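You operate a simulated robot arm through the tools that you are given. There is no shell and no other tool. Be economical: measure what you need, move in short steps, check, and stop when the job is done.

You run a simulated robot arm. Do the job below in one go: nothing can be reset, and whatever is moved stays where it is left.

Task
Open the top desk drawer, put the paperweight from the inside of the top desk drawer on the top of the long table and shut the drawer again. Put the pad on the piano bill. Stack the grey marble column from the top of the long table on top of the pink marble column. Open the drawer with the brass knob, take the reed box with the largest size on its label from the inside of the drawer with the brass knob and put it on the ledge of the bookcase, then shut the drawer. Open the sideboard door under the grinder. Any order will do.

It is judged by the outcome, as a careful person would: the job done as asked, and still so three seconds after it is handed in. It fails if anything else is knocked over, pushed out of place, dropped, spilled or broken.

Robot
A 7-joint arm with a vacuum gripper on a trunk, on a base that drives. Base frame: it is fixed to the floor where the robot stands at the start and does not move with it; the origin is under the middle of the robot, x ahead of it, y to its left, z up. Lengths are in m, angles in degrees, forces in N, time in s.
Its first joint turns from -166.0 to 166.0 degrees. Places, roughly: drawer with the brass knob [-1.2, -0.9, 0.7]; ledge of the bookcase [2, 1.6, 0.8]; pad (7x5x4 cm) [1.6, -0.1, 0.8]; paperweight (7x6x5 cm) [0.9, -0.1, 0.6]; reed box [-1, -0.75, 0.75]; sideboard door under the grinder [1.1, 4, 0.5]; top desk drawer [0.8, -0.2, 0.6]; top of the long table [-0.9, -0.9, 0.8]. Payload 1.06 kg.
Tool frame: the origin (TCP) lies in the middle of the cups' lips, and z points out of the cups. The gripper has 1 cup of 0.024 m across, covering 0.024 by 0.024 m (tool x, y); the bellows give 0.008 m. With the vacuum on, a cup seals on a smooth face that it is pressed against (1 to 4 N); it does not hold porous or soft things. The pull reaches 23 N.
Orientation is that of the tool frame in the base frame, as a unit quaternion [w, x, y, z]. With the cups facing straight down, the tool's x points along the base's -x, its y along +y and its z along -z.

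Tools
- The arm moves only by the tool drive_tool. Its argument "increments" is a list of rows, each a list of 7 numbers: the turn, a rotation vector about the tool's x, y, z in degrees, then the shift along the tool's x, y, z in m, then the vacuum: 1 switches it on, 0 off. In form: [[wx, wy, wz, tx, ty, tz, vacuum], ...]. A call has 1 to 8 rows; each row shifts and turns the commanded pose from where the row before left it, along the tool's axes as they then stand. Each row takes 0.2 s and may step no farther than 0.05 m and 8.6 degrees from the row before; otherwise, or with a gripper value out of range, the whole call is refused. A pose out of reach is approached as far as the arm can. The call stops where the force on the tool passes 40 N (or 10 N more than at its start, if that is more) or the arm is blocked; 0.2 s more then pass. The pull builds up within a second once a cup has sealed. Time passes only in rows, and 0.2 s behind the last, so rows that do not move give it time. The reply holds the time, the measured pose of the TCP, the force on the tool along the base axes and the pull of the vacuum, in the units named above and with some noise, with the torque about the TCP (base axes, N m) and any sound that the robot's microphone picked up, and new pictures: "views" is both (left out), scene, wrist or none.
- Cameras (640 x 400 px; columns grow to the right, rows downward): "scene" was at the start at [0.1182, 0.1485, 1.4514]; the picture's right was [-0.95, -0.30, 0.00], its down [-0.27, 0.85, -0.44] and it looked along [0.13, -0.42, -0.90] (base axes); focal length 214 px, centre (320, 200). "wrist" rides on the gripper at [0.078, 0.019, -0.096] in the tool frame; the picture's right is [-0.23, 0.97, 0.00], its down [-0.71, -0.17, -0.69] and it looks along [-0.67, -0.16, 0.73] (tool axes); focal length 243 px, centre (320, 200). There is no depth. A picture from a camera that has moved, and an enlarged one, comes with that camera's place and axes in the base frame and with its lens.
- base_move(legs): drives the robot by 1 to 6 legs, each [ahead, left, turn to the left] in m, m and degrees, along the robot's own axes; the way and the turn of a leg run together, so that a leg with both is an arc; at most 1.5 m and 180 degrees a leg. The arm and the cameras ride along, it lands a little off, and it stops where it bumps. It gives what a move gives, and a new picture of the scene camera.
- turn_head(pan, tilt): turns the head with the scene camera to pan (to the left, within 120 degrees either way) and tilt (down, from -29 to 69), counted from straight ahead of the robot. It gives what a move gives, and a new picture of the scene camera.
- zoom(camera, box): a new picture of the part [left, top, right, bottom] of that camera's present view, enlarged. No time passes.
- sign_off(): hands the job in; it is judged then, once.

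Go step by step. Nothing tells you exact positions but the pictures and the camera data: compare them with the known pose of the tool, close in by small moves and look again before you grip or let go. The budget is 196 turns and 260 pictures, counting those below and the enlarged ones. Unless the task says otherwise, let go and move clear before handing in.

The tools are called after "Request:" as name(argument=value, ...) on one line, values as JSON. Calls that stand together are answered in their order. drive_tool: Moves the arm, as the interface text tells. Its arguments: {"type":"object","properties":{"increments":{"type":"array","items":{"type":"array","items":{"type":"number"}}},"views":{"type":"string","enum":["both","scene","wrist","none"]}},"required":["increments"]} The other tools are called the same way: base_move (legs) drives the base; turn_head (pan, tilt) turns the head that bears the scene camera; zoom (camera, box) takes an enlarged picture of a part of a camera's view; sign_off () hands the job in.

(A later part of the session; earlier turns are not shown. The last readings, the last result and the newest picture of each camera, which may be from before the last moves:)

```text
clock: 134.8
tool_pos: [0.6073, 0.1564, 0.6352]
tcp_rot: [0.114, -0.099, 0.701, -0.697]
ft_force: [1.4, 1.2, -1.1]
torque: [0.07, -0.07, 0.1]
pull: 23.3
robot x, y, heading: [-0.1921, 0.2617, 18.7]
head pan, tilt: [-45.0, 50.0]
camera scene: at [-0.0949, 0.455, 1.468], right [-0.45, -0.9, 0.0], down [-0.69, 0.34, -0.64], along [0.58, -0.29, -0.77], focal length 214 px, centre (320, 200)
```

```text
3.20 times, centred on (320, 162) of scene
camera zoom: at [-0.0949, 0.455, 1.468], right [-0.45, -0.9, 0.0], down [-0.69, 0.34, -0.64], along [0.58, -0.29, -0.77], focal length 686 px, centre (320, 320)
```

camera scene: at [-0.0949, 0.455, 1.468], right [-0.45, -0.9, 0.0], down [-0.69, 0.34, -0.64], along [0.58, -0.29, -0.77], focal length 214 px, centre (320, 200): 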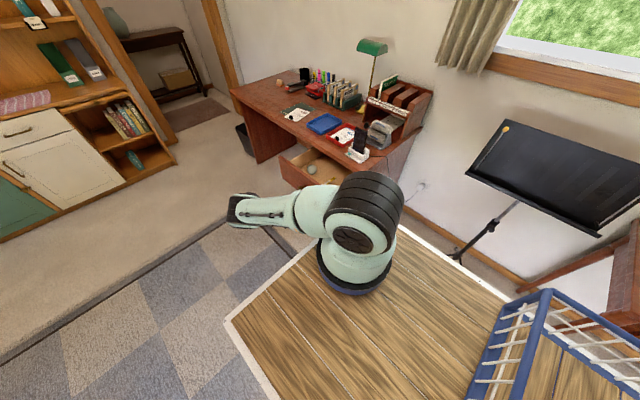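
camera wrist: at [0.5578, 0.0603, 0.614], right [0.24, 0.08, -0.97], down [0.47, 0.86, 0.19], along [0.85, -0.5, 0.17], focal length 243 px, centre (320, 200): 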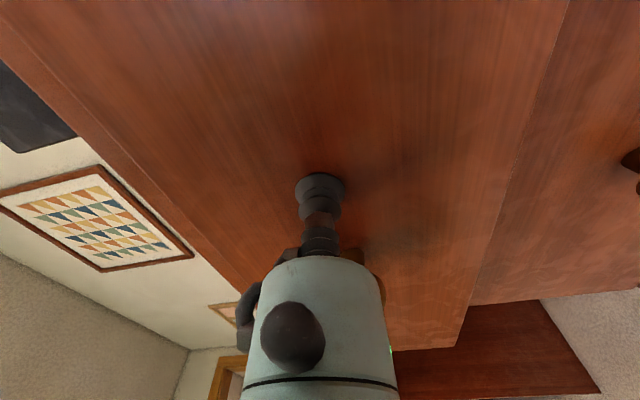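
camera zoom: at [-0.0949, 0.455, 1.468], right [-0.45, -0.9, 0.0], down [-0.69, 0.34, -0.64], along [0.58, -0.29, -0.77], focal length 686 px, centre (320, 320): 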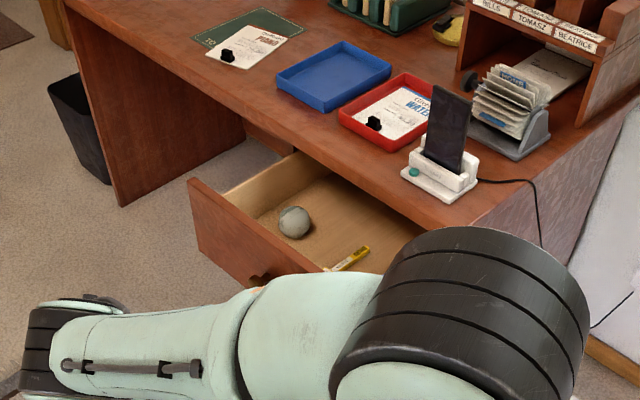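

The drawer is open about 0.2 m and the grey paperweight is accessible at roughly (0.77,0.08). Release and back away, then raise and turn the tool down.

Request:
drive_tool(increments=[[0, 0, 0, 0, 0, 0, 0], [0, 0, 0, 0, 0, 0, 0], [0, 0, 0, 0, 0, -0.01, 0], [0, 0, 0, 0, 0, -0.03, 0], [0, 0, 0, 0, 0, -0.04, 0], [0, 0, 0, 0, -0.05, 0, 0], [0, 0, 0, 0, -0.05, 0, 0], [0, 0, 0, 0, -0.05, 0, 0]], views="none")

Request:
drive_tool(increments=[[0, 0, 0, 0, -0.05, 0, 0], [0, 0, 0, 0, -0.05, 0, 0], [0, 0, 0, 0, -0.05, 0, 0], [-8.5, 0, 0, 0, 0, 0, 0], [-8.5, 0, 0, 0, 0, 0, 0], [-8.5, 0, 0, 0, 0, 0, 0], [-8.5, 0, 0, 0, 0, 0, 0], [-8.5, 0, 0, 0, 0, 0, 0]], views="scene")

```text
clock: 136.6
tool_pos: [0.5795, 0.2293, 0.7855]
tcp_rot: [0.114, -0.1, 0.7, -0.698]
ft_force: [-0.3, 0.3, -0.8]
torque: [0.01, 0.0, 0.0]
pull: 0.0
robot x, y, heading: [-0.1905, 0.2621, 18.6]
head pan, tilt: [-45.0, 50.0]
```

```text
clock: 138.4
tool_pos: [0.5771, 0.2322, 0.9339]
tcp_rot: [0.07, -0.135, 0.906, -0.395]
ft_force: [0.7, 0.6, -0.6]
torque: [-0.01, -0.03, -0.02]
pull: 0.0
robot x, y, heading: [-0.1914, 0.2622, 18.5]
head pan, tilt: [-45.0, 50.0]
camera scene: at [-0.0951, 0.4554, 1.468], right [-0.45, -0.9, 0.0], down [-0.69, 0.34, -0.64], along [0.58, -0.29, -0.77], focal length 214 px, centre (320, 200)
```

scene: 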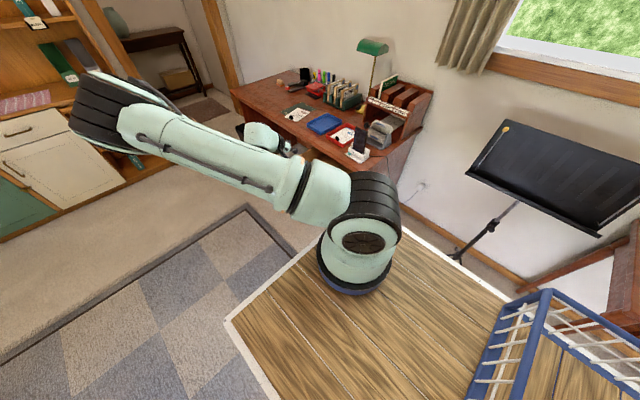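

Request:
drive_tool(increments=[[-8.5, 0, 0, 0, 0, 0, 0], [-8.5, 0, 0, 0, 0, 0, 0], [-8.5, 0, 0, 0, 0, 0, 0], [-8.5, 0, 0, 0, 0, 0, 0], [-8.5, 0, 0, 0, 0, 0, 0], [-4.7, 0, 0, -0.02, -0.03, 0, 0], [0, 0, 0, -0.03, -0.04, 0, 0], [0, 0, 0, -0.03, -0.04, 0, 0]], views="both")

```text
clock: 140.2
tool_pos: [0.6878, 0.1493, 0.941]
tcp_rot: [0.012, -0.151, 0.989, 0.0]
ft_force: [0.6, 0.2, 0.5]
torque: [-0.04, 0.0, -0.02]
pull: 0.0
robot x, y, heading: [-0.1913, 0.262, 18.7]
head pan, tilt: [-45.0, 50.0]
camera scene: at [-0.0954, 0.4552, 1.468], right [-0.45, -0.9, 0.0], down [-0.69, 0.34, -0.64], along [0.58, -0.29, -0.77], focal length 214 px, centre (320, 200)
camera wrist: at [0.605, 0.1445, 1.0347], right [-0.07, 1.0, 0.0], down [0.71, 0.05, 0.7], along [0.7, 0.05, -0.71], focal length 243 px, centre (320, 200)
```

scene: 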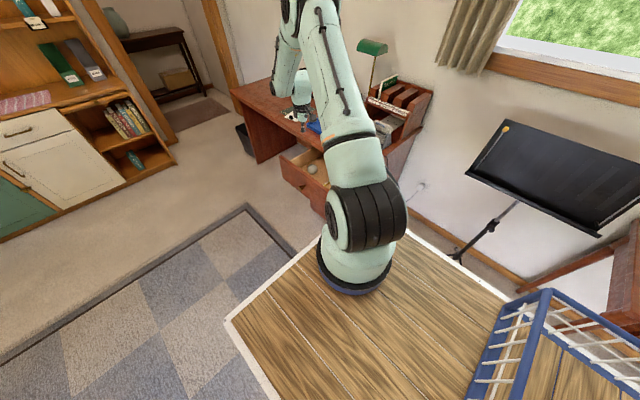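
wrist: 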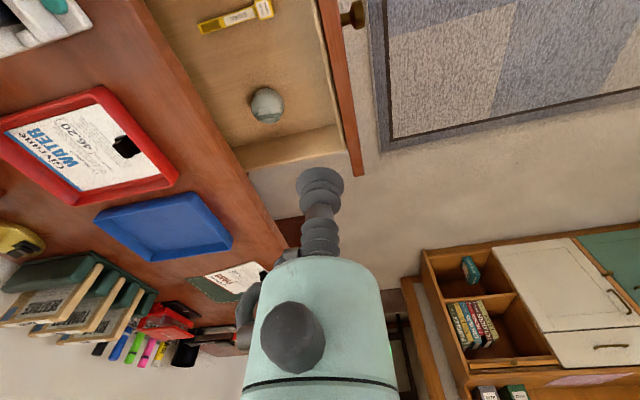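

Elbow is up again; the paperweight is at about (0.793,0.064). Move above it and look.

Request:
drive_tool(increments=[[0, 0, 0, -0.025, -0.038, 0, 0], [0, 0, 0, -0.025, -0.038, 0, 0], [0, 0, 0, -0.025, -0.037, 0, 0], [0, 0, 0, 0, 0, 0.05, 0], [0, 0, 0, 0, 0, 0.05, 0], [0, 0, 0, 0, 0, 0.05, 0], [0, 0, 0, 0, 0, 0.04, 0]], views="both")

```text
clock: 141.8
tool_pos: [0.7922, 0.0661, 0.7516]
tcp_rot: [0.012, -0.151, 0.988, -0.002]
ft_force: [-0.4, -0.8, -0.2]
torque: [-0.02, -0.01, -0.02]
pull: 0.1
robot x, y, heading: [-0.1912, 0.2583, 18.6]
head pan, tilt: [-45.0, 50.0]
camera scene: at [-0.0953, 0.4549, 1.4681], right [-0.45, -0.9, 0.0], down [-0.69, 0.34, -0.64], along [0.58, -0.29, -0.77], focal length 214 px, centre (320, 200)
camera wrist: at [0.7101, 0.0589, 0.8447], right [-0.07, 1.0, 0.0], down [0.71, 0.05, 0.7], along [0.7, 0.05, -0.71], focal length 243 px, centre (320, 200)
```

scene: 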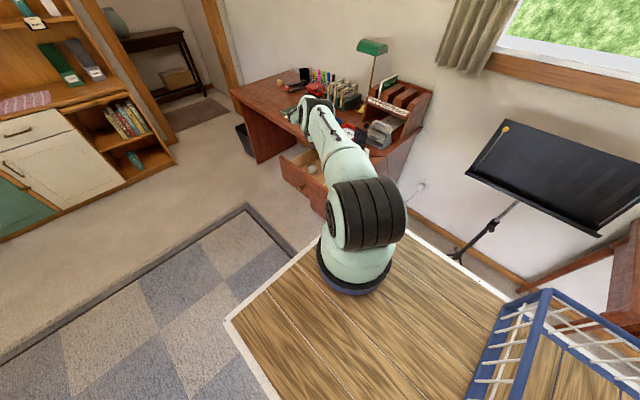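
wrist: 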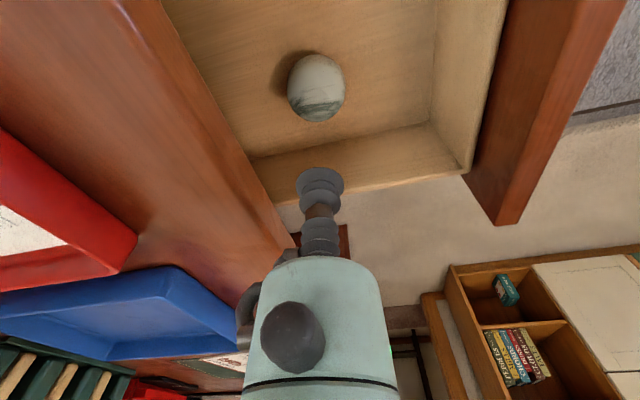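

Request:
drive_tool(increments=[[0, 0, 0, -0.004, -0.005, 0.04, 1], [0, 0, 0, 0, 0, 0.04, 1], [0, 0, 0, 0, 0, 0.015, 1], [0, 0, 0, 0, 0, 0.01, 1], [0, 0, 0, 0, 0, 0.006, 1]], views="wrist")

```text
clock: 143.0
tool_pos: [0.775, 0.0684, 0.6431]
tcp_rot: [0.011, -0.15, 0.989, -0.001]
ft_force: [-0.1, 0.1, -0.6]
torque: [-0.01, -0.02, 0.01]
pull: 0.1
out of reach, approached as far as the arm can: row 1, 2, 3, 4
robot x, y, heading: [-0.192, 0.2602, 18.3]
head pan, tilt: [-45.0, 50.0]
camera wrist: at [0.6931, 0.0623, 0.7362], right [-0.06, 1.0, 0.0], down [0.71, 0.05, 0.7], along [0.7, 0.05, -0.71], focal length 243 px, centre (320, 200)
```

wrist: 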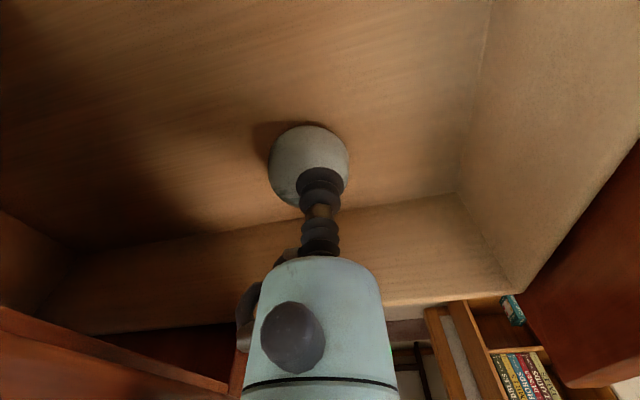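

At the reach limit. Raise, drive the base 0.15 m ahead, and reposition.

Request:
drive_tool(increments=[[0, 0, 0, 0, 0, -0.05, 0], [0, 0, 0, 0, 0, -0.05, 0], [0, 0, 0, 0, 0, -0.05, 0]], views="none")

Request:
base_move(legs=[[0.15, 0, 0]])

Request:
drive_tool(increments=[[0, 0, 0, 0.045, 0, 0, 0], [0, 0, 0, 0.045, 0, 0, 0], [0, 0, 0, 0.04, 0, 0, 0]], views="wrist")

```text
clock: 143.8
tool_pos: [0.7745, 0.0668, 0.7935]
tcp_rot: [0.01, -0.15, 0.989, 0.0]
ft_force: [0.9, 0.9, 0.2]
torque: [0.03, 0.0, -0.01]
pull: 0.0
robot x, y, heading: [-0.1927, 0.2591, 18.5]
head pan, tilt: [-45.0, 50.0]
```

```text
clock: 145.2
tool_pos: [0.9218, 0.1171, 0.7946]
tcp_rot: [0.011, -0.15, 0.989, -0.001]
ft_force: [-0.5, 0.1, -0.4]
torque: [0.0, -0.01, 0.01]
pull: 0.1
robot x, y, heading: [-0.0426, 0.3086, 18.5]
head pan, tilt: [-45.0, 50.0]
camera scene: at [0.0503, 0.5037, 1.4681], right [-0.45, -0.9, 0.0], down [-0.69, 0.34, -0.64], along [0.58, -0.29, -0.77], focal length 214 px, centre (320, 200)
```

scene: 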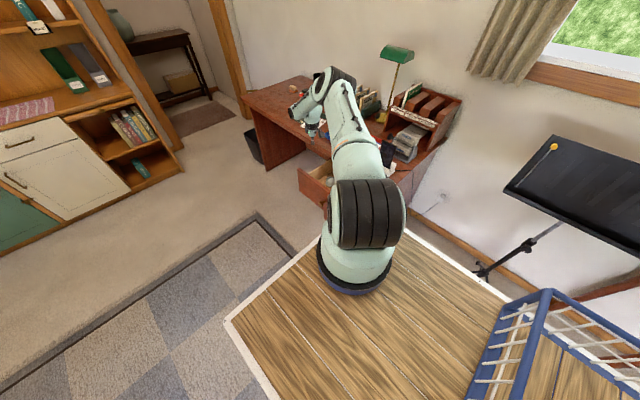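

```text
clock: 146.0
tool_pos: [0.7964, 0.0794, 0.79]
tcp_rot: [0.011, -0.151, 0.988, -0.001]
ft_force: [0.4, 0.0, -0.8]
torque: [-0.04, 0.02, 0.03]
pull: 0.0
robot x, y, heading: [-0.0452, 0.3066, 18.7]
head pan, tilt: [-45.0, 50.0]
camera wrist: at [0.7147, 0.0734, 0.8832], right [-0.07, 1.0, 0.0], down [0.71, 0.05, 0.7], along [0.7, 0.05, -0.71], focal length 243 px, centre (320, 200)
```

wrist: 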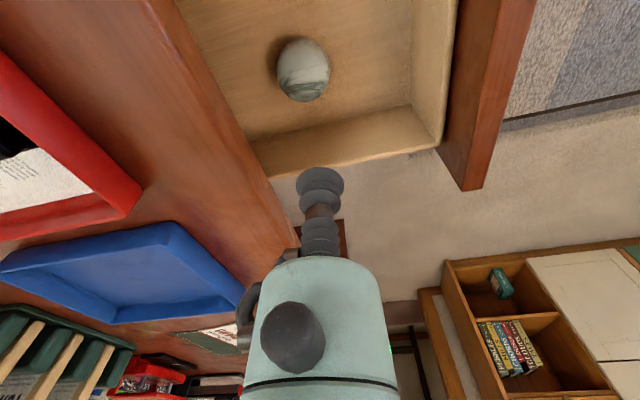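

Request:
drive_tool(increments=[[0, 0, 0, 0.004, -0.017, 0.04, 1], [0, 0, 0, 0, 0, 0.05, 1], [0, 0, 0, 0, 0, 0.04, 1], [0, 0, 0, 0, 0, 0.01, 1], [0, 0, 0, 0, 0, 0.008, 1]], views="wrist")

```text
clock: 147.2
tool_pos: [0.8008, 0.0617, 0.6429]
tcp_rot: [0.011, -0.151, 0.988, 0.0]
ft_force: [-1.2, 0.3, 0.3]
torque: [0.02, -0.01, 0.02]
pull: 0.1
robot x, y, heading: [-0.0466, 0.3071, 18.7]
head pan, tilt: [-45.0, 50.0]
camera wrist: at [0.7187, 0.0546, 0.7364], right [-0.07, 1.0, 0.0], down [0.71, 0.05, 0.7], along [0.7, 0.05, -0.71], focal length 243 px, centre (320, 200)
```

wrist: 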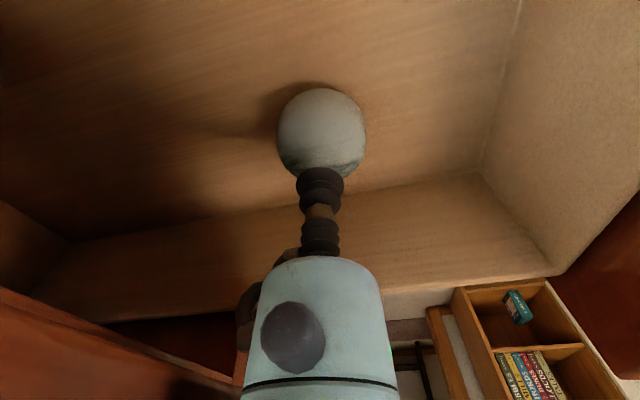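

Request:
drive_tool(increments=[[0, 0, 0, 0.006, 0, 0.006, 1], [0, 0, 0, 0, 0, 0.006, 1], [0, 0, 0, 0, 0, 0.005, 1], [0, 0, 0, 0, 0, 0.004, 1], [0, 0, 0, 0, 0, 0, 1]], views="wrist")

```text
clock: 148.4
tool_pos: [0.7962, 0.061, 0.6228]
tcp_rot: [0.011, -0.152, 0.988, -0.001]
ft_force: [-0.2, 1.0, 0.0]
torque: [0.02, -0.02, -0.03]
pull: 0.0
robot x, y, heading: [-0.0462, 0.3134, 18.7]
head pan, tilt: [-45.0, 50.0]
camera wrist: at [0.7133, 0.0535, 0.7155], right [-0.07, 1.0, 0.0], down [0.71, 0.05, 0.7], along [0.7, 0.05, -0.71], focal length 243 px, centre (320, 200)
```

wrist: 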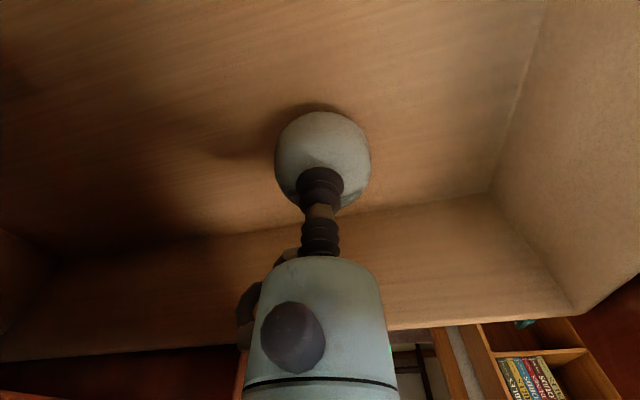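

Request:
drive_tool(increments=[[0, 0, 0, -0.004, 0, 0.005, 1], [0, 0, 0, 0, 0, 0.004, 1], [0, 0, 0, 0, 0, 0.004, 1], [0, 0, 0, 0, 0, 0.003, 1], [0, 0, 0, 0, 0, 0, 1], [0, 0, 0, 0, 0, 0, 1]], views="wrist")

```text
clock: 149.4
tool_pos: [0.8008, 0.0588, 0.6087]
tcp_rot: [0.011, -0.151, 0.988, -0.002]
ft_force: [-8.8, -1.4, 21.7]
torque: [0.09, -0.13, 0.01]
pull: 22.7
robot x, y, heading: [-0.0437, 0.3077, 18.7]
head pan, tilt: [-45.0, 50.0]
stopped in row 5: the force on the tool passed its limit (the readings are from after the stop); the commanded pose is now the measured one
camera wrist: at [0.7184, 0.0529, 0.7023], right [-0.07, 1.0, 0.0], down [0.71, 0.05, 0.7], along [0.7, 0.04, -0.71], focal length 243 px, centre (320, 200)
```

wrist: 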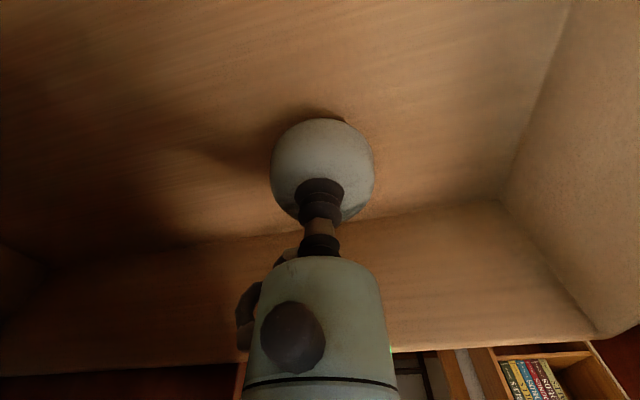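

Sealed on the paperweight. Lift it straight up.

Request:
drive_tool(increments=[[0, 0, 0, 0, 0, -0.02, 1], [0, 0, 0, 0, 0, -0.04, 1], [0, 0, 0, 0, 0, -0.05, 1], [0, 0, 0, 0, 0, -0.05, 1], [0, 0, 0, 0, 0, -0.05, 1], [0, 0, 0, 0, 0, -0.05, 1], [0, 0, 0, 0, 0, -0.05, 1], [0, 0, 0, 0, 0, -0.04, 1]], views="both")

```text
clock: 151.2
tool_pos: [0.7901, 0.0595, 0.9574]
tcp_rot: [0.011, -0.151, 0.988, -0.001]
ft_force: [0.1, 0.7, -2.8]
torque: [0.02, -0.01, -0.05]
pull: 23.0
robot x, y, heading: [-0.0469, 0.3113, 18.6]
head pan, tilt: [-45.0, 50.0]
camera scene: at [0.0506, 0.5036, 1.468], right [-0.45, -0.9, 0.0], down [-0.69, 0.34, -0.64], along [0.58, -0.29, -0.77], focal length 214 px, centre (320, 200)
camera wrist: at [0.7084, 0.0537, 1.0504], right [-0.07, 1.0, 0.0], down [0.71, 0.05, 0.7], along [0.7, 0.05, -0.71], focal length 243 px, centre (320, 200)
```

scene: 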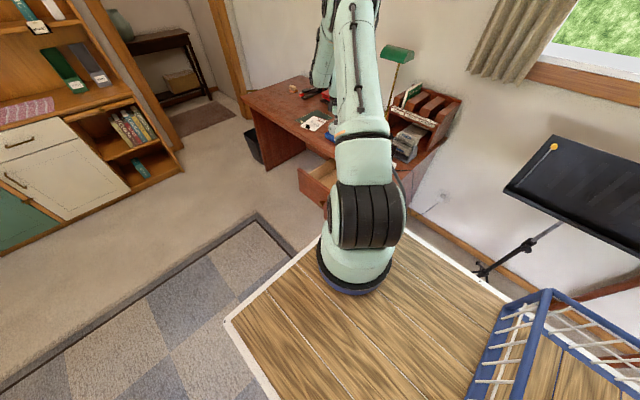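
wrist: 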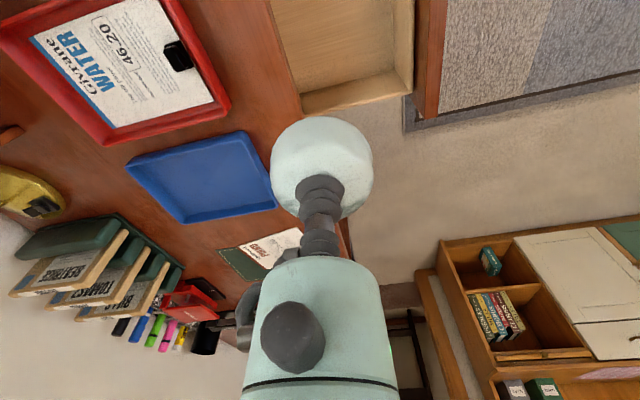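

Held firmly (≈2.8 N). Drive away left and turn around to face along the long table.

Request:
base_move(legs=[[0, 0.57, 0], [0, 0, 90], [0, 0, 90]])

Request:
turn_head(pan=40, tilt=40)

```text
clock: 162.2
tool_pos: [-1.0726, 1.0597, 0.9563]
tcp_rot: [-0.001, 0.985, 0.173, -0.011]
ft_force: [-0.2, 0.2, -0.2]
torque: [-0.05, 0.0, 0.01]
pull: 22.6
robot x, y, heading: [-0.2215, 0.849, -158.8]
head pan, tilt: [-45.0, 50.0]
camera scene: at [-0.3143, 0.6452, 1.4681], right [0.4, 0.91, 0.0], down [0.7, -0.31, -0.64], along [-0.59, 0.26, -0.77], focal length 214 px, centre (320, 200)
```

scene: 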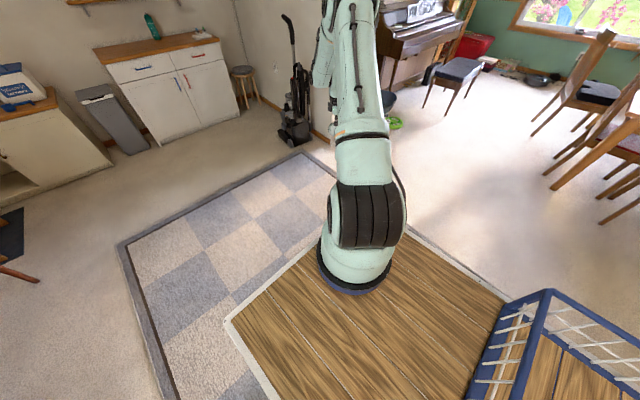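

```text
clock: 163.8
tool_pos: [-1.0734, 1.0589, 0.9571]
tcp_rot: [-0.001, 0.985, 0.173, -0.012]
ft_force: [-0.1, 0.1, 0.5]
torque: [0.0, 0.03, 0.0]
pull: 23.0
robot x, y, heading: [-0.2271, 0.8484, -158.9]
head pan, tilt: [40.0, 40.0]
camera scene: at [-0.285, 0.5397, 1.4822], right [-0.88, 0.48, 0.0], down [0.31, 0.56, -0.77], along [-0.37, -0.67, -0.64], focal length 214 px, centre (320, 200)
```

scene: 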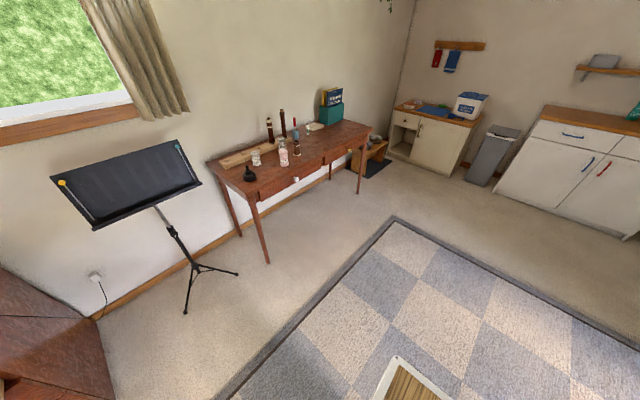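

Request:
zoom(camera="scene", box=[210, 80, 400, 200])

```text
3.33 times, centred on (305, 140) of scene
camera zoom: at [-0.285, 0.5397, 1.4822], right [-0.88, 0.48, 0.0], down [0.31, 0.56, -0.77], along [-0.37, -0.67, -0.64], focal length 715 px, centre (370, 400)
```

zoom: 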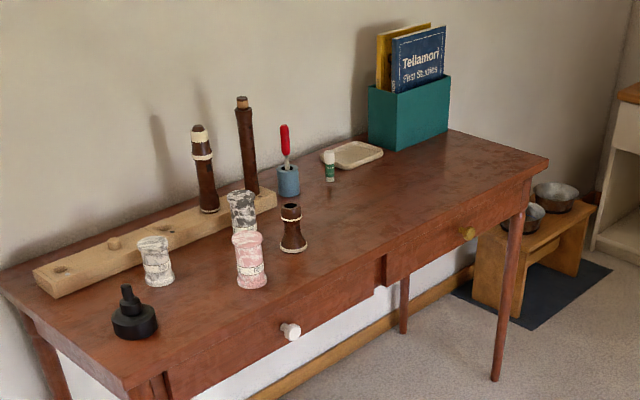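

Measured: table top z≈0.74, brass knob (-1.258,-0.736,0.686), pink column (-0.677,-0.66), grey (-0.744,-0.845). Drive alongside the table with it on the left.

Request:
base_move(legs=[[0, 0, -3], [0.75, 0, 0], [0, 0.75, 0]])

Request:
turn_head(pan=60, tilt=50)

```text
clock: 172.0
tool_pos: [-1.5342, 0.1387, 0.9566]
tcp_rot: [-0.001, 0.988, 0.156, -0.013]
ft_force: [0.0, -0.1, 0.5]
torque: [0.01, -0.02, 0.0]
pull: 22.9
robot x, y, heading: [-0.6922, -0.1018, -160.8]
head pan, tilt: [40.0, 40.0]
camera scene: at [-0.7642, -0.408, 1.4822], right [-0.86, 0.51, 0.0], down [0.33, 0.55, -0.77], along [-0.39, -0.66, -0.64], focal length 214 px, centre (320, 200)
```

scene: 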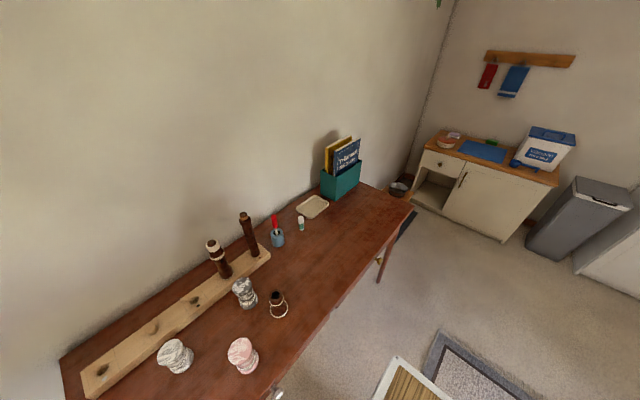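

```text
clock: 172.8
tool_pos: [-1.5334, 0.139, 0.957]
tcp_rot: [-0.002, 0.988, 0.156, -0.011]
ft_force: [0.2, -0.1, 0.4]
torque: [-0.04, 0.01, -0.01]
pull: 22.8
robot x, y, heading: [-0.6931, -0.0991, -160.8]
head pan, tilt: [60.0, 50.0]
camera scene: at [-0.7351, -0.4106, 1.4681], right [-0.98, 0.19, 0.0], down [0.14, 0.75, -0.64], along [-0.12, -0.63, -0.77], focal length 214 px, centre (320, 200)
```

scene: 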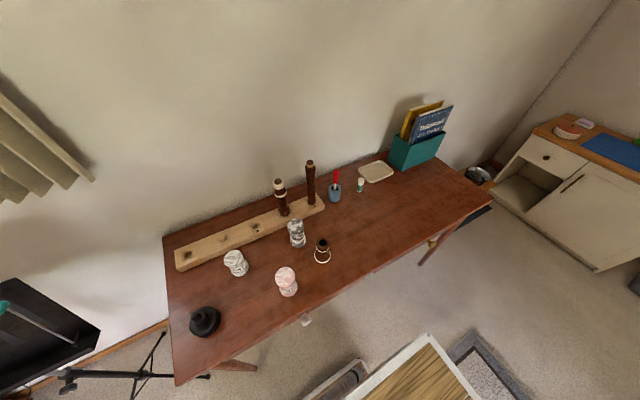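

I see the table well. Sweep the held stone leftward around the front toward the free spot near (-1.15,-0.85).

Request:
drive_tool(increments=[[0, 0, 0, -0.012, 0.048, 0, 1], [0, 0, 0, -0.012, 0.048, 0, 1], [0, 0, 0, -0.012, 0.048, 0, 1], [0, 0, 0, 0, 0.05, 0, 1], [0, 0, 0, 0, 0.05, 0, 1], [0, 0, 0, 0, 0.05, 0, 1], [0, 0, 0, 0, 0.05, 0, 1], [0, 0, 0, 0, 0.05, 0, 1]], views="none")

Request:
drive_tool(increments=[[0, 0, 0, 0, 0.05, 0, 1], [0, 0, 0, 0, 0.05, 0, 1], [0, 0, 0, 0, 0.05, 0, 1], [0, 0, 0, 0, 0.05, 0, 1], [0, 0, 0, 0, 0.05, 0, 1], [0, 0, 0, 0.01, 0.048, 0, 1], [0, 0, 0, 0.01, 0.048, 0, 1], [0, 0, 0, 0.01, 0.048, 0, 1]], views="both")

```text
clock: 174.6
tool_pos: [-1.4482, -0.2467, 0.9567]
tcp_rot: [-0.002, 0.988, 0.156, -0.013]
ft_force: [-0.5, 0.0, 0.6]
torque: [-0.02, 0.0, -0.03]
pull: 22.9
robot x, y, heading: [-0.6923, -0.1056, -160.9]
head pan, tilt: [60.0, 50.0]
```

```text
clock: 176.4
tool_pos: [-1.2936, -0.6119, 0.9547]
tcp_rot: [-0.002, 0.988, 0.155, -0.011]
ft_force: [-0.7, 0.3, -0.1]
torque: [-0.01, 0.02, -0.03]
pull: 22.3
robot x, y, heading: [-0.6958, -0.1015, -160.9]
head pan, tilt: [60.0, 50.0]
camera scene: at [-0.7356, -0.4104, 1.4681], right [-0.98, 0.19, 0.0], down [0.14, 0.75, -0.64], along [-0.12, -0.63, -0.77], focal length 214 px, centre (320, 200)
camera wrist: at [-1.2115, -0.6059, 1.0478], right [0.07, -1.0, 0.0], down [-0.71, -0.05, 0.7], along [-0.7, -0.05, -0.71], focal length 243 px, centre (320, 200)
```

scene: 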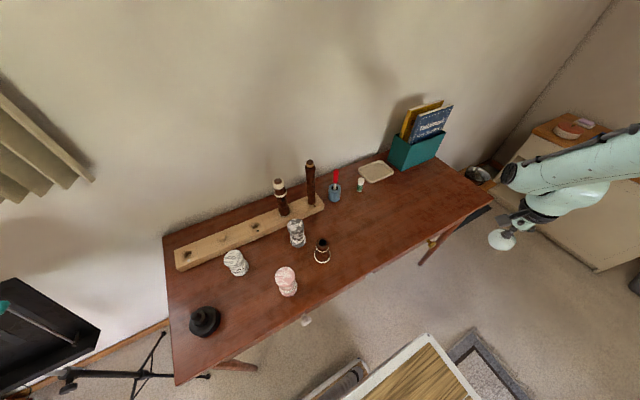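
wrist: 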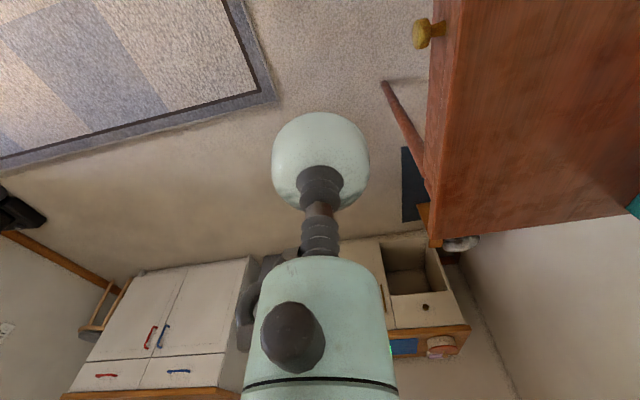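

Request:
drive_tool(increments=[[0, 0, 0, 0.011, 0.045, 0, 1], [0, 0, 0, 0.011, 0.045, 0, 1], [0, 0, 0, 0.011, 0.045, 0, 1], [0, 0, 0, 0.011, 0.045, 0, 1], [0, 0, 0, 0.01, 0.045, 0, 1], [0, 0, 0, 0.01, 0.045, 0, 1], [0, 0, 0, 0, 0, 0.05, 1], [0, 0, 0, 0, 0, 0.05, 1]], views="both")

```text
clock: 178.2
tool_pos: [-1.1547, -0.8504, 0.8467]
tcp_rot: [-0.001, 0.988, 0.156, -0.011]
ft_force: [-0.7, 0.9, 0.4]
torque: [-0.03, -0.01, 0.0]
pull: 22.8
robot x, y, heading: [-0.6948, -0.1045, -160.5]
head pan, tilt: [60.0, 50.0]
camera scene: at [-0.7347, -0.4105, 1.4681], right [-0.98, 0.19, 0.0], down [0.14, 0.75, -0.64], along [-0.12, -0.63, -0.77], focal length 214 px, centre (320, 200)
camera wrist: at [-1.0722, -0.8448, 0.9394], right [0.08, -1.0, 0.0], down [-0.71, -0.05, 0.7], along [-0.7, -0.05, -0.71], focal length 243 px, centre (320, 200)
```

scene: 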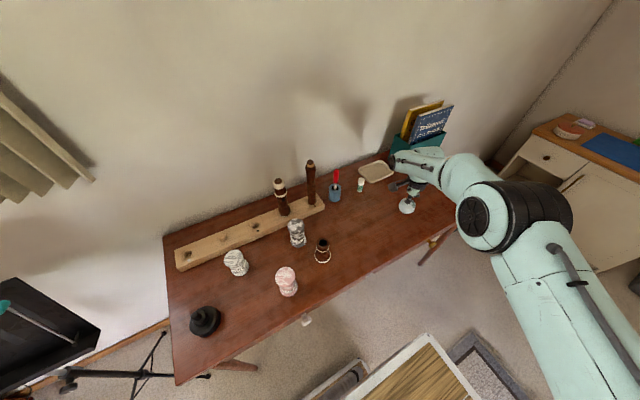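
wrist: 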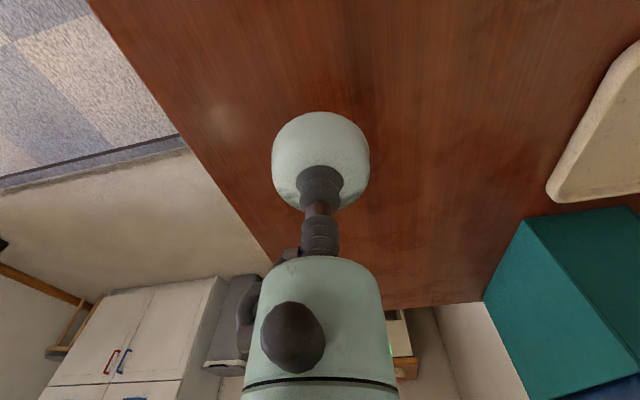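

Clear spot beneath. Lower to touch down gently.

Request:
drive_tool(increments=[[0, 0, 0, 0, 0, 0.03, 1], [0, 0, 0, 0, 0, 0.012, 1], [0, 0, 0, 0, 0, 0.005, 1], [0, 0, 0, 0, 0, 0.003, 1], [0, 0, 0, 0, 0, 0.002, 1]], views="wrist")

```text
clock: 179.4
tool_pos: [-1.1548, -0.8489, 0.7985]
tcp_rot: [-0.001, 0.988, 0.156, -0.012]
ft_force: [7.0, 3.8, 16.4]
torque: [-0.09, 0.15, -0.03]
pull: 22.9
robot x, y, heading: [-0.6953, -0.0993, -160.8]
head pan, tilt: [60.0, 50.0]
camera wrist: at [-1.0722, -0.8445, 0.8913], right [0.08, -1.0, 0.0], down [-0.71, -0.05, 0.7], along [-0.7, -0.05, -0.71], focal length 243 px, centre (320, 200)
```

wrist: 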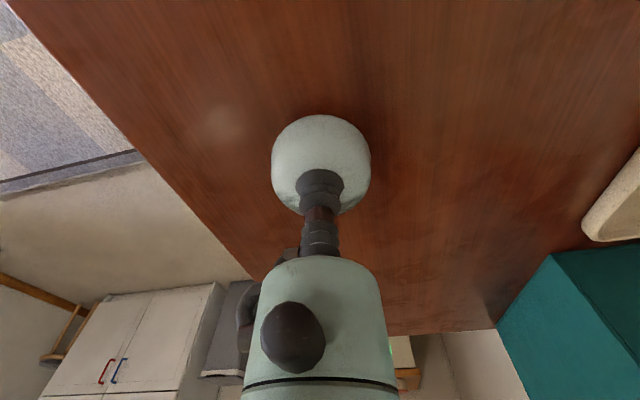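

Touched down. Release and lift.

Request:
drive_tool(increments=[[0, 0, 0, 0, 0, -0.002, 1], [0, 0, 0, 0, 0, -0.001, 0], [0, 0, 0, 0, 0, 0, 0], [0, 0, 0, 0, 0, 0, 0], [0, 0, 0, 0, 0, 0, 0], [0, 0, 0, 0, 0, -0.01, 0], [0, 0, 0, 0, 0, -0.04, 0], [0, 0, 0, 0, 0, -0.05, 0]], views="wrist")

```text
clock: 181.2
tool_pos: [-1.1546, -0.8477, 0.9004]
tcp_rot: [-0.002, 0.988, 0.157, -0.012]
ft_force: [0.3, 0.1, 0.0]
torque: [0.04, 0.0, -0.02]
pull: 0.0
robot x, y, heading: [-0.6927, -0.1022, -161.0]
head pan, tilt: [60.0, 50.0]
camera wrist: at [-1.0711, -0.843, 0.994], right [0.08, -1.0, 0.0], down [-0.71, -0.06, 0.7], along [-0.7, -0.05, -0.71], focal length 243 px, centre (320, 200)
```

wrist: 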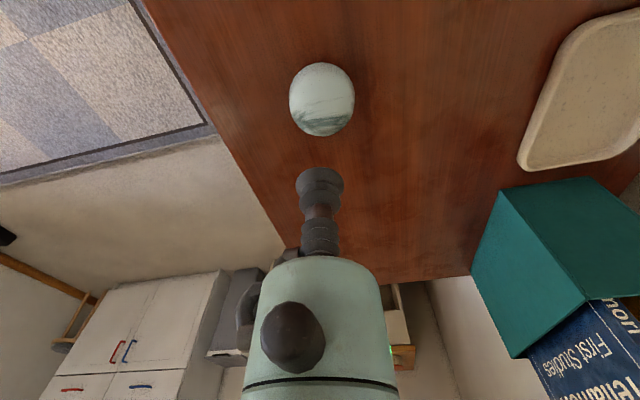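

Paperweight is on the table. Next: raise and move over the grey column near (-0.735,-0.838).

Request:
drive_tool(increments=[[0, 0, 0, 0, 0, -0.05, 0], [0, 0, 0, 0, 0, -0.05, 0], [0, 0, 0, 0, 0, -0.05, 0], [0, 0, 0, 0.05, 0, 0, 0], [0, 0, 0, 0.05, 0, 0, 0], [0, 0, 0, 0.05, 0, 0, 0], [0, 0, 0, 0.05, 0, 0, 0], [0, 0, 0, 0.045, 0.02, 0, 0]], views="none")

Request:
drive_tool(increments=[[0, 0, 0, 0.045, 0.02, 0, 0], [0, 0, 0, 0.04, 0.025, 0, 0], [0, 0, 0, 0, 0.03, 0, 0]], views="both")

```text
clock: 183.0
tool_pos: [-0.914, -0.7927, 1.0443]
tcp_rot: [-0.002, 0.988, 0.155, -0.011]
ft_force: [0.3, 0.1, -0.1]
torque: [0.04, 0.0, -0.03]
pull: 0.1
robot x, y, heading: [-0.6944, -0.1021, -160.9]
head pan, tilt: [60.0, 50.0]
```

```text
clock: 183.8
tool_pos: [-0.807, -0.8378, 1.0433]
tcp_rot: [-0.002, 0.988, 0.155, -0.012]
ft_force: [0.1, 0.4, -0.3]
torque: [0.02, 0.0, -0.01]
pull: 0.1
robot x, y, heading: [-0.6936, -0.1013, -160.7]
head pan, tilt: [60.0, 50.0]
camera scene: at [-0.7351, -0.4105, 1.4681], right [-0.98, 0.19, 0.0], down [0.14, 0.75, -0.64], along [-0.12, -0.63, -0.77], focal length 214 px, centre (320, 200)
camera wrist: at [-0.7248, -0.8326, 1.1368], right [0.08, -1.0, 0.0], down [-0.71, -0.05, 0.7], along [-0.7, -0.05, -0.71], focal length 243 px, centre (320, 200)
```

scene: 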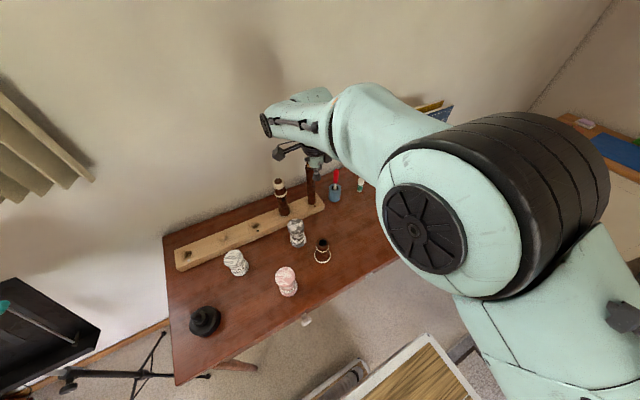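
wrist: 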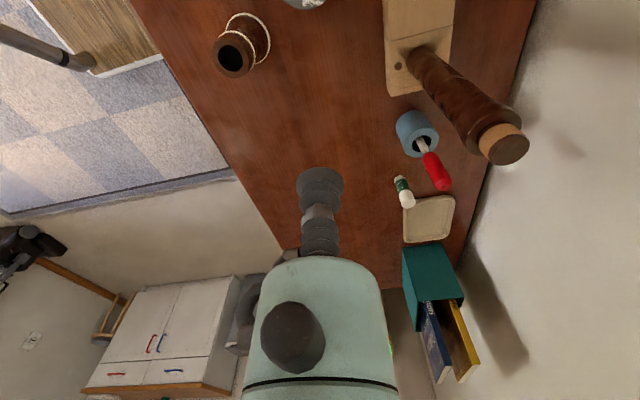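

Request:
drive_tool(increments=[[0, 0, 0, 0.034, 0.011, 0, 0], [0, 0, 0, 0.034, 0.011, 0, 0], [0, 0, 0, 0, 0, 0.05, 0], [0, 0, 0, 0, 0, 0.04, 0]], views="both")

```text
clock: 184.8
tool_pos: [-0.7395, -0.8398, 0.9521]
tcp_rot: [-0.001, 0.988, 0.157, -0.013]
ft_force: [-0.1, 0.2, -0.6]
torque: [-0.04, 0.02, -0.03]
pull: 0.0
robot x, y, heading: [-0.695, -0.1041, -160.9]
head pan, tilt: [60.0, 50.0]
camera scene: at [-0.7349, -0.4106, 1.4681], right [-0.98, 0.19, 0.0], down [0.14, 0.75, -0.64], along [-0.12, -0.63, -0.77], focal length 214 px, centre (320, 200)
camera wrist: at [-0.656, -0.8324, 1.0447], right [0.08, -1.0, 0.0], down [-0.71, -0.06, 0.7], along [-0.7, -0.05, -0.71], focal length 243 px, centre (320, 200)
```

scene: 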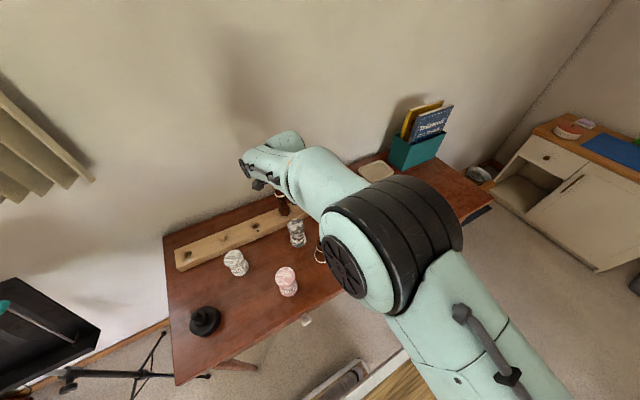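
wrist: 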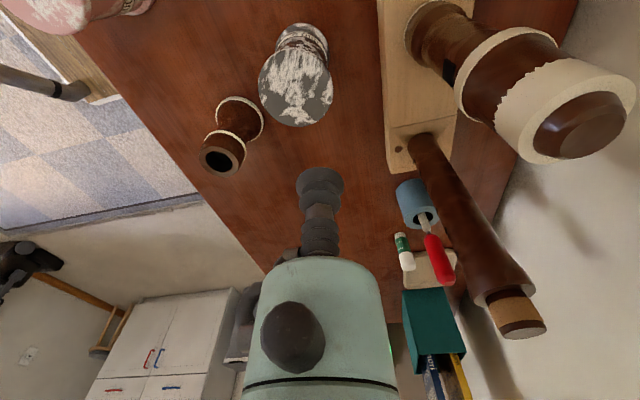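

Request:
zoom(camera="scene", box=[240, 190, 352, 260])

Request:
zoom(camera="scene", box=[232, 240, 344, 310])

Request:
zoom(camera="wrist", box=[220, 0, 380, 100])

```text
5.71 times, centred on (296, 225) of scene
camera zoom: at [-0.7349, -0.4106, 1.4681], right [-0.98, 0.19, 0.0], down [0.14, 0.75, -0.64], along [-0.12, -0.63, -0.77], focal length 1226 px, centre (457, 57)
```

zoom: 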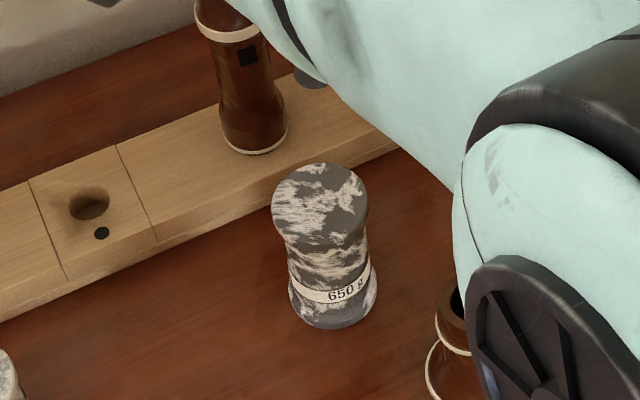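

```text
5.71 times, centred on (288, 275) of scene
camera zoom: at [-0.7349, -0.4106, 1.4681], right [-0.98, 0.19, 0.0], down [0.14, 0.75, -0.64], along [-0.12, -0.63, -0.77], focal length 1226 px, centre (503, -229)
```

zoom: 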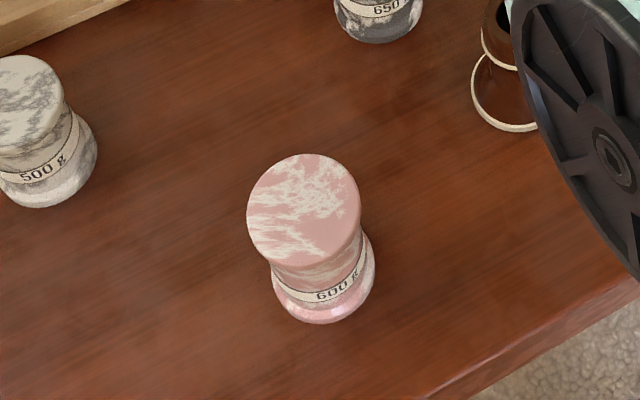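

```text
4.00 times, centred on (300, 50) of wrist
camera zoom: at [-0.656, -0.8324, 1.0447], right [0.08, -1.0, 0.0], down [-0.71, -0.06, 0.7], along [-0.7, -0.05, -0.71], focal length 970 px, centre (400, 800)
```

zoom: 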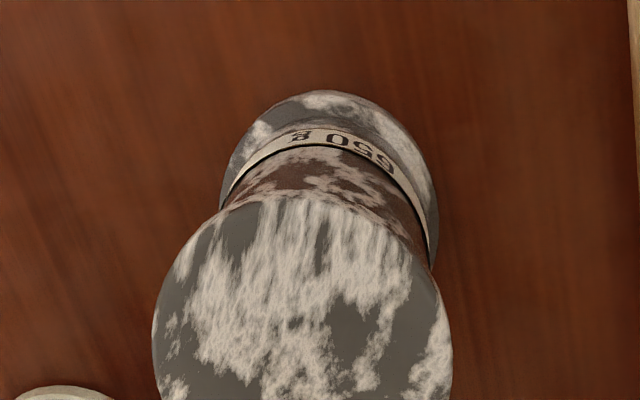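

Columns read 500/600/650 g; grey is the 650 one with top at (-0.729,-0.818,0.851). Center and lower.

Request:
drive_tool(increments=[[0, 0, 0, 0.0167, -0.0175, 0, 1], [0, 0, 0, 0, 0, 0.04, 1], [0, 0, 0, 0, 0, 0.03, 1], [0, 0, 0, 0, 0, 0.01, 1]], views="wrist")

```text
clock: 185.8
tool_pos: [-0.7279, -0.8159, 0.8696]
tcp_rot: [-0.002, 0.988, 0.157, -0.012]
ft_force: [-0.9, -0.6, 0.0]
torque: [0.0, 0.0, 0.0]
pull: 0.1
robot x, y, heading: [-0.6918, -0.1014, -160.9]
head pan, tilt: [60.0, 50.0]
camera wrist: at [-0.6453, -0.812, 0.9632], right [0.08, -1.0, 0.0], down [-0.71, -0.06, 0.7], along [-0.7, -0.05, -0.71], focal length 243 px, centre (320, 200)
```

wrist: 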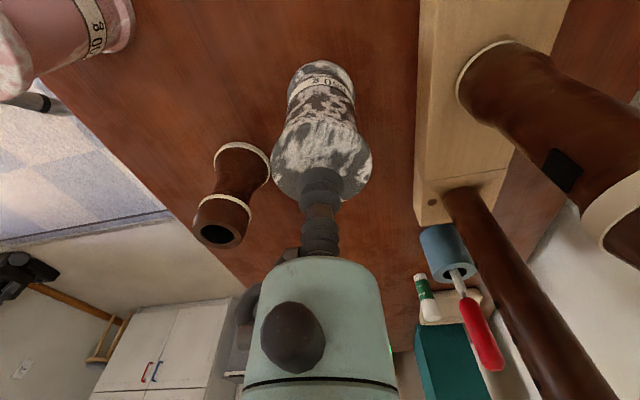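

Request:
drive_tool(increments=[[0, 0, 0, 0, 0, 0.007, 1], [0, 0, 0, 0, 0, 0.004, 1], [0, 0, 0, 0, 0, 0.003, 1], [0, 0, 0, 0, 0, 0.002, 1], [0, 0, 0, 0, 0, 0.002, 1], [0, 0, 0, 0, 0, 0.0015, 1], [0, 0, 0, 0, 0, 0, 1]], views="none")

```text
clock: 187.4
tool_pos: [-0.7289, -0.816, 0.8523]
tcp_rot: [-0.001, 0.988, 0.156, -0.012]
ft_force: [0.2, 5.3, 16.1]
torque: [-0.04, -0.12, 0.03]
pull: 23.3
robot x, y, heading: [-0.6949, -0.0994, -160.7]
head pan, tilt: [60.0, 50.0]
```

Sealed. Lift clear and move toward the pink column.

Request:
drive_tool(increments=[[0, 0, 0, 0, 0, -0.01, 1], [0, 0, 0, 0, 0, -0.03, 1], [0, 0, 0, 0, 0, -0.05, 1], [0, 0, 0, 0, 0, -0.05, 1], [0, 0, 0, 0, 0, -0.04, 1], [0, 0, 0, 0, 0, 0, 1]], views="none")

Request:
drive_tool(increments=[[0, 0, 0, 0.02, -0.029, 0, 1], [0, 0, 0, 0.02, -0.029, 0, 1], [0, 0, 0, 0.02, -0.027, 0, 1], [0, 0, 0, 0.02, -0.027, 0, 1], [0, 0, 0, 0.0176, -0.0266, 0, 1], [0, 0, 0, 0, 0, 0, 1]], views="both")

```text
clock: 188.8
tool_pos: [-0.7251, -0.8153, 1.0318]
tcp_rot: [-0.002, 0.988, 0.157, -0.012]
ft_force: [0.0, -0.8, -6.3]
torque: [0.02, -0.04, -0.02]
pull: 22.8
robot x, y, heading: [-0.6959, -0.101, -160.8]
head pan, tilt: [60.0, 50.0]
```

```text
clock: 190.2
tool_pos: [-0.751, -0.6635, 0.9496]
tcp_rot: [-0.065, 0.992, 0.097, -0.04]
ft_force: [-0.9, 0.3, -6.0]
torque: [-0.02, -0.04, 0.01]
pull: 22.6
robot x, y, heading: [-0.6924, -0.1039, -160.7]
head pan, tilt: [60.0, 50.0]
stopped in row 6: the arm was blocked; the commanded pose is now the measured one
camera scene: at [-0.7343, -0.4115, 1.4689], right [-0.98, 0.18, 0.0], down [0.14, 0.75, -0.65], along [-0.12, -0.64, -0.76], focal length 214 px, centre (320, 200)
camera wrist: at [-0.6623, -0.6782, 1.0366], right [-0.05, -0.99, -0.12], down [-0.66, -0.06, 0.75], along [-0.75, 0.11, -0.65], focal length 243 px, centre (320, 200)
```

scene: 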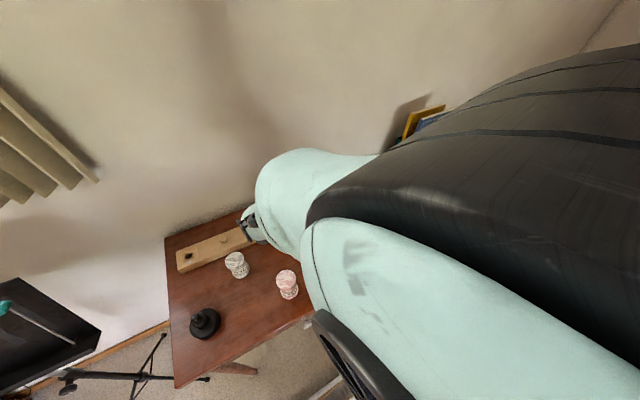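
wrist: 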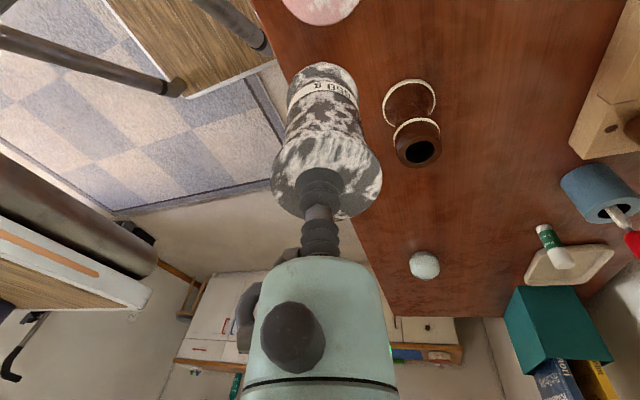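

The elbow bumped the head mast because the tool is too close in. Retreat the tool outward and up, then shift the base away from the table.

Request:
drive_tool(increments=[[0, 0, 0, 0, 0, -0.02, 1], [0, 0, 0, -0.01, 0.02, -0.03, 1], [0, 0, 0, -0.015, 0.03, -0.03, 1], [0, 0, 0, -0.02, 0.035, -0.01, 1], [0, 0, 0, -0.02, 0.03, 0, 1], [0, 0, 0, 0, 0, 0, 1]], views="both")

```text
clock: 191.6
tool_pos: [-0.7863, -0.8, 1.0291]
tcp_rot: [-0.065, 0.992, 0.096, -0.041]
ft_force: [-0.2, -0.4, -6.3]
torque: [-0.02, -0.06, 0.02]
pull: 22.7
robot x, y, heading: [-0.6978, -0.1025, -160.7]
head pan, tilt: [60.0, 50.0]
camera scene: at [-0.735, -0.4109, 1.468], right [-0.98, 0.19, 0.0], down [0.14, 0.75, -0.64], along [-0.12, -0.63, -0.77], focal length 214 px, centre (320, 200)
camera wrist: at [-0.6968, -0.8153, 1.1154], right [-0.05, -0.99, -0.12], down [-0.66, -0.05, 0.75], along [-0.75, 0.11, -0.65], focal length 243 px, centre (320, 200)
```

scene: 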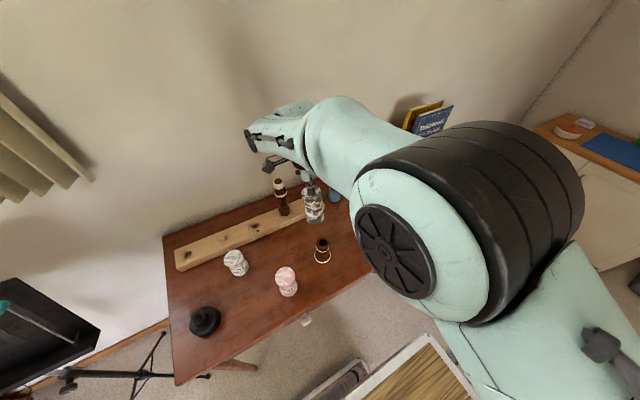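
wrist: 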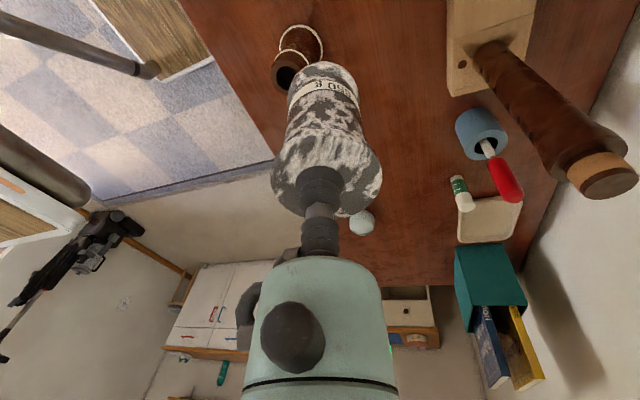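

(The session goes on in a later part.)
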